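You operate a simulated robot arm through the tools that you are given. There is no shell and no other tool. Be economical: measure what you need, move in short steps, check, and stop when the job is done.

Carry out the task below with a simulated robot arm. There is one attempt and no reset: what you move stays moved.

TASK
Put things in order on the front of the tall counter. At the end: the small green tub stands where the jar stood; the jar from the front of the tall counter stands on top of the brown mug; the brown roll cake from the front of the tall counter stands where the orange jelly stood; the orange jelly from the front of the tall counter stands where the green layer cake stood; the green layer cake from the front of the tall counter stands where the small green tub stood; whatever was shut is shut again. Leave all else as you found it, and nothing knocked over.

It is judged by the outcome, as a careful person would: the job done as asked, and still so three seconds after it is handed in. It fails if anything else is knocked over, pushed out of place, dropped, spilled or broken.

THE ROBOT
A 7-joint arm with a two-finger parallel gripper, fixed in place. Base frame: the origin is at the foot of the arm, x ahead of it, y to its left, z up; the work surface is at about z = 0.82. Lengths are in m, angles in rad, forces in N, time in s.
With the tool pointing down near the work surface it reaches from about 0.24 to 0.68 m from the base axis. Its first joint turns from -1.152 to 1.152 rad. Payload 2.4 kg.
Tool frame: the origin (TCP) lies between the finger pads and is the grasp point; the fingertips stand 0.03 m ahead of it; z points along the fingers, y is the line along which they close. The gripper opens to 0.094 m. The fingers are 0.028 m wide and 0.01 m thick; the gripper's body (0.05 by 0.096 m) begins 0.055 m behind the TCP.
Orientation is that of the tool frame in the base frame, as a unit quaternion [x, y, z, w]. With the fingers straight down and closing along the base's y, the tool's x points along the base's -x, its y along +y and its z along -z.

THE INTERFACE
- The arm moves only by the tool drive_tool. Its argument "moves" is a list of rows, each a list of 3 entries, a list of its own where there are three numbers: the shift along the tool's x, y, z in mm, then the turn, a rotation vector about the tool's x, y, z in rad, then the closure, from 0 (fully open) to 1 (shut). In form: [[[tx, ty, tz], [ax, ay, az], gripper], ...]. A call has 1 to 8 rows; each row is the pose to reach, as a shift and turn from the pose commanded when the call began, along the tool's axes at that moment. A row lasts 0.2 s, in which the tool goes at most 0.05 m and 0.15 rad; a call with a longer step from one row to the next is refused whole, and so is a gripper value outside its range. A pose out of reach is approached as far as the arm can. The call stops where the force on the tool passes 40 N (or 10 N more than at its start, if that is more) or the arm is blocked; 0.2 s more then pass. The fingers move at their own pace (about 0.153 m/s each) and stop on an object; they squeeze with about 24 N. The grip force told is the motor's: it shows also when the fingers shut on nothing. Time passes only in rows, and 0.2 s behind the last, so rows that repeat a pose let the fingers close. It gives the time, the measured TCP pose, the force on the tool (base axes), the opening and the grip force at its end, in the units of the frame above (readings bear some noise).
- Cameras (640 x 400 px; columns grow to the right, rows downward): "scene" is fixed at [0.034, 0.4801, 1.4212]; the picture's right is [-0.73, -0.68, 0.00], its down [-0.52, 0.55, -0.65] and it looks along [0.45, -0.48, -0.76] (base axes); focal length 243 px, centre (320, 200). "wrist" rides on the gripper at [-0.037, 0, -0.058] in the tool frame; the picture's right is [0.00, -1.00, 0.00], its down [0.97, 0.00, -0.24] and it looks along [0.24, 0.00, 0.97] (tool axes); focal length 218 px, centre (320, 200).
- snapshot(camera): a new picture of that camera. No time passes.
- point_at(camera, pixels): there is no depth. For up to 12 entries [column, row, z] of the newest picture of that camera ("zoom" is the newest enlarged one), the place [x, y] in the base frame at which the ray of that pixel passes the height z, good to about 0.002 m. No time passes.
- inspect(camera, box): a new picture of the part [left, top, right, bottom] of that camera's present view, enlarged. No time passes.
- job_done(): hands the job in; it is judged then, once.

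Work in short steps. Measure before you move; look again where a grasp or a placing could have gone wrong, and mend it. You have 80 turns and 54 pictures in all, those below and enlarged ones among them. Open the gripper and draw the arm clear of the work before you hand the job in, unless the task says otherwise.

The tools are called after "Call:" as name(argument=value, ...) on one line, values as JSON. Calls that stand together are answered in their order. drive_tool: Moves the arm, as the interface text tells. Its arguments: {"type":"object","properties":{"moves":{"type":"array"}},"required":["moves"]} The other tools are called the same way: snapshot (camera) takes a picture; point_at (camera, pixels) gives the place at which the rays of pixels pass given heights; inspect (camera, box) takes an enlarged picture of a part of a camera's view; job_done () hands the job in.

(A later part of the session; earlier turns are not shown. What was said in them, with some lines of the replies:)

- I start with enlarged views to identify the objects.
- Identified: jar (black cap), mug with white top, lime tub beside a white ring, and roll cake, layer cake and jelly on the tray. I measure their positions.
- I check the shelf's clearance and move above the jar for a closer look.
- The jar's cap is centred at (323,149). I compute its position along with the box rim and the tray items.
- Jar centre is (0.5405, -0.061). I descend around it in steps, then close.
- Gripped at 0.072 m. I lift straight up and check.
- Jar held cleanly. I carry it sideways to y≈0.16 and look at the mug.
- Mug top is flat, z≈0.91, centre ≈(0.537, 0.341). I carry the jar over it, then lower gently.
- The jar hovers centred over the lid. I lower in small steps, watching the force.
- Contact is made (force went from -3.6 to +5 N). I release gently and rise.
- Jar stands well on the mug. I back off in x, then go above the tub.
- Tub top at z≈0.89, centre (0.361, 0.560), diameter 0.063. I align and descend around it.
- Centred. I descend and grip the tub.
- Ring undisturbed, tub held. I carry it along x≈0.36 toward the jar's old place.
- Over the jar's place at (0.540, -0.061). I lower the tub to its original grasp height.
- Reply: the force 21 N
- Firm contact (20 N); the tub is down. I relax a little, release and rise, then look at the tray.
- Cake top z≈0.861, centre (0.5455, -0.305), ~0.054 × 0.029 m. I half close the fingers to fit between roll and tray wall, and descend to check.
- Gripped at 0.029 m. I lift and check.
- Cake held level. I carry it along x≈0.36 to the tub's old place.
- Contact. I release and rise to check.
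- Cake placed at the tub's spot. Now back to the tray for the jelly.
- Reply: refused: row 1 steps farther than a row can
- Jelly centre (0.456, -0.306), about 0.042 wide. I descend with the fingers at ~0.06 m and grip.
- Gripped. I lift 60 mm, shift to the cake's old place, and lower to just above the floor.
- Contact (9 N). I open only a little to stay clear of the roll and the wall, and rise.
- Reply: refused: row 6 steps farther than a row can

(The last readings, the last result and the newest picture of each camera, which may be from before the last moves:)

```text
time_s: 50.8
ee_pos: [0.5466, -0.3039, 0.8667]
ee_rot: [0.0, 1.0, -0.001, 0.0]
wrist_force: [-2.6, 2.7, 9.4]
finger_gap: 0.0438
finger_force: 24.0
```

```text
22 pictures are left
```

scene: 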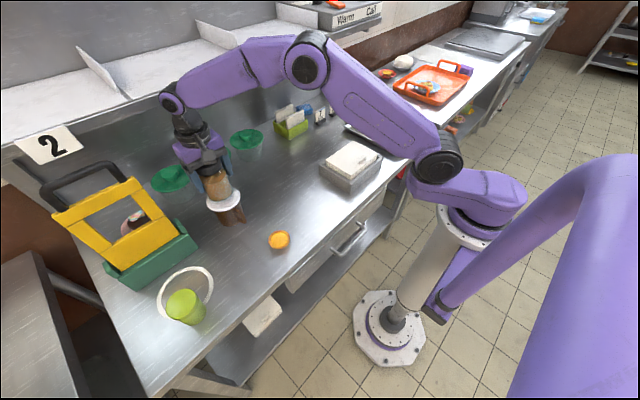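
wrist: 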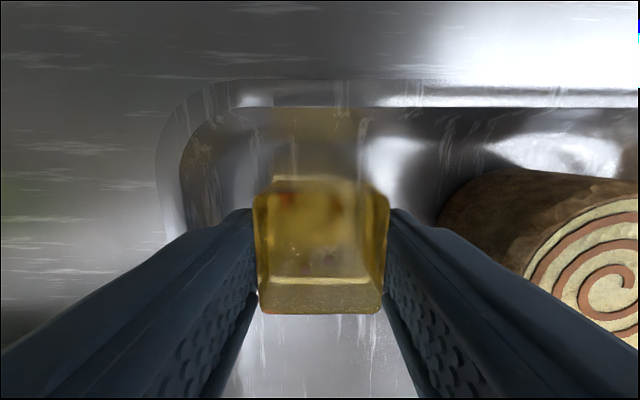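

Call:
drive_tool(moves=[[[0, 0, -0.5], [0, 0, 0], 0.45], [[0, 0, -0.5], [0, 0, 0], 0.38], [[0, 0, -0.5], [0, 0, 0], 0.38], [[0, 0, -20], [0, 0, 0], 0.38], [[0, 0, -60], [0, 0, 0], 0.38], [[0, -20, -100], [0, 0, 0], 0], [[0, -65, -100], [0, 0, 0], 0], [[0, -83, -100], [0, 0, 0], 0]])

Call:
snapshot(camera="wrist")

```text
time_s: 52.6
ee_pos: [0.5483, -0.3882, 0.9665]
ee_rot: [-0.001, 1.0, 0.0, 0.0]
wrist_force: [0.7, 1.0, -0.4]
finger_gap: 0.0939
finger_force: 0.1
```

```text
21 pictures are left
```

wrist: 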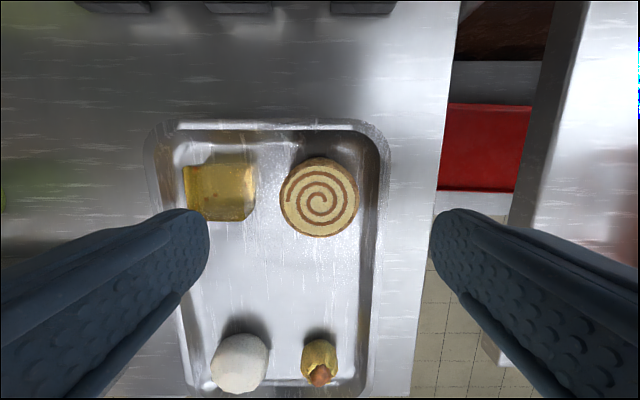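

Call:
inspect(camera="wrist", box=[150, 110, 410, 270])

Call:
point_at(camera="wrist", pixels=[[320, 198, 0.872], [281, 198, 0.872], [359, 198, 0.872], [320, 158, 0.872], [320, 238, 0.872], [365, 230, 0.833], [378, 230, 0.845], [320, 140, 0.833], [255, 200, 0.833], [253, 210, 0.862], [268, 340, 0.845], [362, 300, 0.833]])

```text
2.46 times, centred on (280, 190) of wrist
```

zoom: 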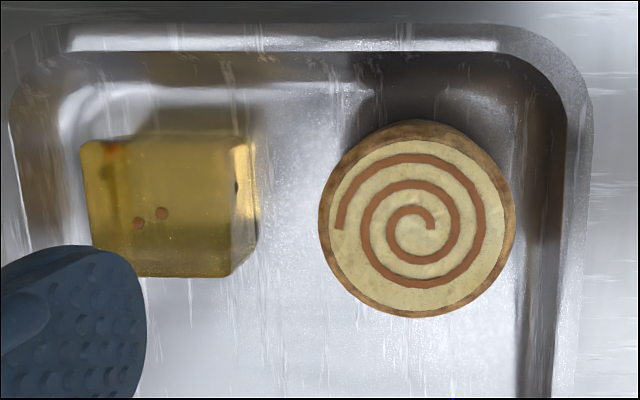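

```text
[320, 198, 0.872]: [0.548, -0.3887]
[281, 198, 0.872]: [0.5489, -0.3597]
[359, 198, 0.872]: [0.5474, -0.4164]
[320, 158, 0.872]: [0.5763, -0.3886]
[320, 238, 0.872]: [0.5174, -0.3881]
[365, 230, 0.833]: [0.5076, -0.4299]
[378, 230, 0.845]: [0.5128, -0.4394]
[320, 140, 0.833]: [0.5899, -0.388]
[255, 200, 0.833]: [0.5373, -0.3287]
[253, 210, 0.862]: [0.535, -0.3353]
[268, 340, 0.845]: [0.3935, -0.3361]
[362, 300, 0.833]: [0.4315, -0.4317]
```

Roll centre (0.547, -0.3885), r 0.029, top 0.872; the tray wall is close on its right, so I grip high (tips at ~0.848, above the rim) with a 0.070 m opening.

Call:
drive_tool(moves=[[[0, -1, 20], [0, 0, 0], 0.25], [[0, -1, 50], [0, 0, 0], 0.25], [[0, -1, 75], [0, 0, 0], 0.25], [[0, -1, 88], [0, 0, 0], 0.25], [[0, -1, 88], [0, 0, 0], 0.5], [[0, -1, 88], [0, 0, 0], 1], [[0, -1, 88], [0, 0, 0], 1]])

```text
time_s: 54.2
ee_pos: [0.5462, -0.3877, 0.879]
ee_rot: [0.001, 1.0, 0.0, 0.0]
wrist_force: [-0.3, 0.1, 2.6]
finger_gap: 0.0579
finger_force: 23.9
```

Gripped (0.058 m). I lift, move over to the jelly's old place, and stop just above the floor.

Call:
drive_tool(moves=[[[0, 0, -20], [0, 0, 0], 1], [[0, 0, -65], [0, 0, 0], 1], [[35, 30, -70], [0, 0, 0], 1], [[65, 62, -70], [0, 0, 0], 1], [[91, 83, -70], [0, 0, 0], 1], [[91, 83, -35], [0, 0, 0], 1], [[91, 83, -5], [0, 0, 0], 1], [[91, 83, -5], [0, 0, 0], 1]])

Call:
snapshot(camera="wrist")

```text
time_s: 56.0
ee_pos: [0.4546, -0.3053, 0.8842]
ee_rot: [0.0, 1.0, 0.0, 0.0]
wrist_force: [0.3, -0.5, -0.1]
finger_gap: 0.058
finger_force: 24.1
```

```text
19 pictures are left
```

wrist: 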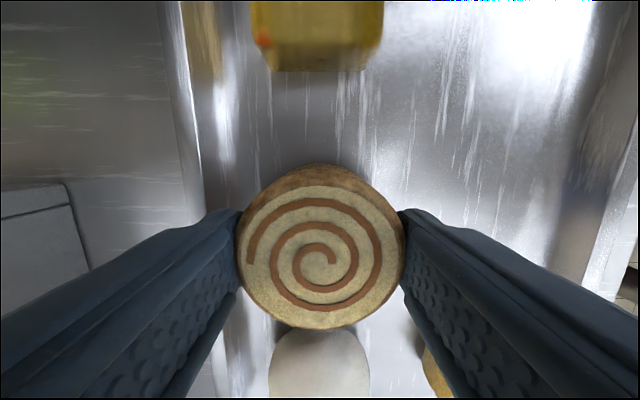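

Roll is level and clear of bun and jelly. I lower to contact.

Call:
drive_tool(moves=[[[0, 0, 2], [0, 0, 0], 1], [[0, 0, 4], [0, 0, 0], 1], [[0, 0, 5.5], [0, 0, 0], 1], [[0, 0, 5.5], [0, 0, 0], 1]])

```text
time_s: 57.0
ee_pos: [0.4541, -0.3047, 0.8774]
ee_rot: [0.001, 1.0, 0.0, -0.001]
wrist_force: [-0.1, -0.5, -0.8]
finger_gap: 0.0579
finger_force: 23.9
```

Call:
drive_tool(moves=[[[0, 0, 1], [0, 0, 0], 1], [[0, 0, 2], [0, 0, 0], 1], [[0, 0, 2], [0, 0, 0], 1]])

```text
time_s: 57.8
ee_pos: [0.456, -0.3061, 0.8769]
ee_rot: [0.0, 1.0, -0.001, 0.001]
wrist_force: [-5.8, 3.8, 21.1]
finger_gap: 0.0583
finger_force: 24.0
```

Contact. I relax, release with a small opening, rise and inspect.

Call:
drive_tool(moves=[[[0, 0, -2], [0, 0, 0], 1], [[0, 0, -2], [0, 0, 0], 0.3], [[0, 0, -2], [0, 0, 0], 0.22], [[0, 0, -2], [0, 0, 0], 0.22], [[0, 0, -40], [0, 0, 0], 0.22], [[0, 0, -85], [0, 0, 0], 0.22], [[0, 0, -130], [0, 0, 0], 0], [[20, 40, -150], [0, 0, 0], 0]])

Call:
drive_tool(moves=[[[25, 35, -20], [0, 0, 0], 0], [[45, 75, -40], [0, 0, 0], 0], [[45, 120, -40], [0, 0, 0], 0], [[45, 165, -40], [0, 0, 0], 0], [[45, 210, -40], [0, 0, 0], 0], [[45, 210, -40], [0, 0, 0], 0]])

Call:
snapshot(camera="scene")

Call:
inspect(camera="scene", box=[300, 80, 440, 180])

Call:
inspect(camera="scene", box=[130, 130, 300, 345])

```text
time_s: 59.6
ee_pos: [0.4353, -0.2659, 1.0272]
ee_rot: [0.0, 1.0, 0.0, 0.0]
wrist_force: [1.2, -0.5, -0.2]
finger_gap: 0.094
finger_force: 0.0
```

```text
time_s: 61.0
ee_pos: [0.391, -0.0555, 1.0658]
ee_rot: [0.0, 1.0, 0.0, 0.0]
wrist_force: [0.9, -0.2, -0.7]
finger_gap: 0.0941
finger_force: 0.0
```

```text
18 pictures are left
```

scene: 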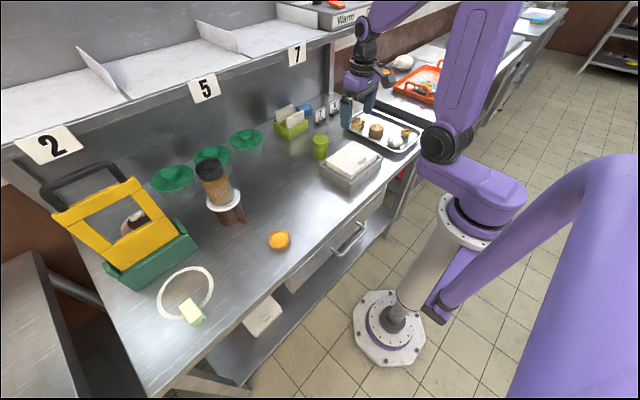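

```text
4.00 times, centred on (370, 130) of scene
```

zoom: 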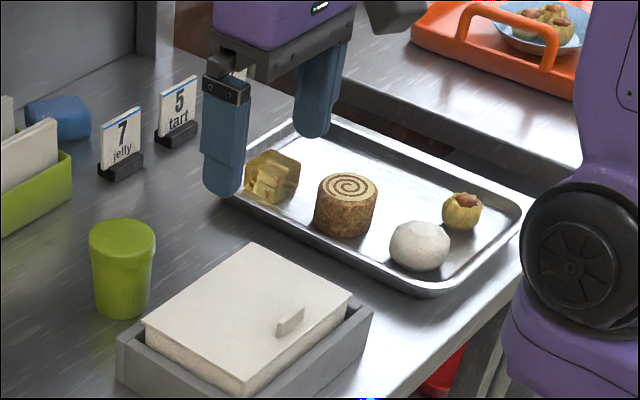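

```text
1.86 times, centred on (215, 238) of scene
```

zoom: 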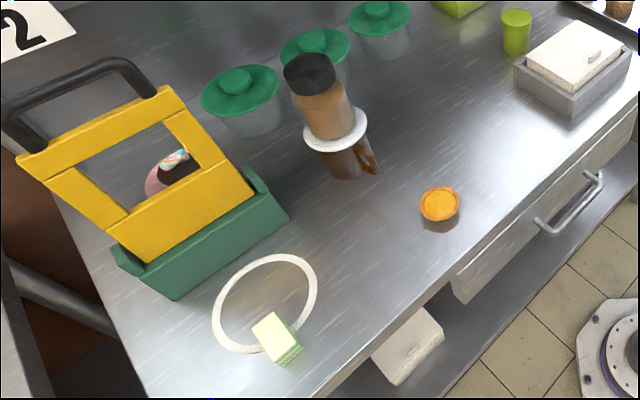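

All five items are in place, nothing else moved, the gripper is open and clear. I hand in.

Call:
job_done()

```text
The job is handed in.
```

The job is handed in, with all five items moved:
- **Jar:** on top of the brown mug, resting on its white lid, which I left on.
- **Green tub:** where the jar stood.
- **Layer cake:** where the tub stood.
- **Jelly:** where the layer cake stood.
- **Roll cake:** where the jelly stood.

I opened nothing, and the last pictures show nothing else moved or knocked over.
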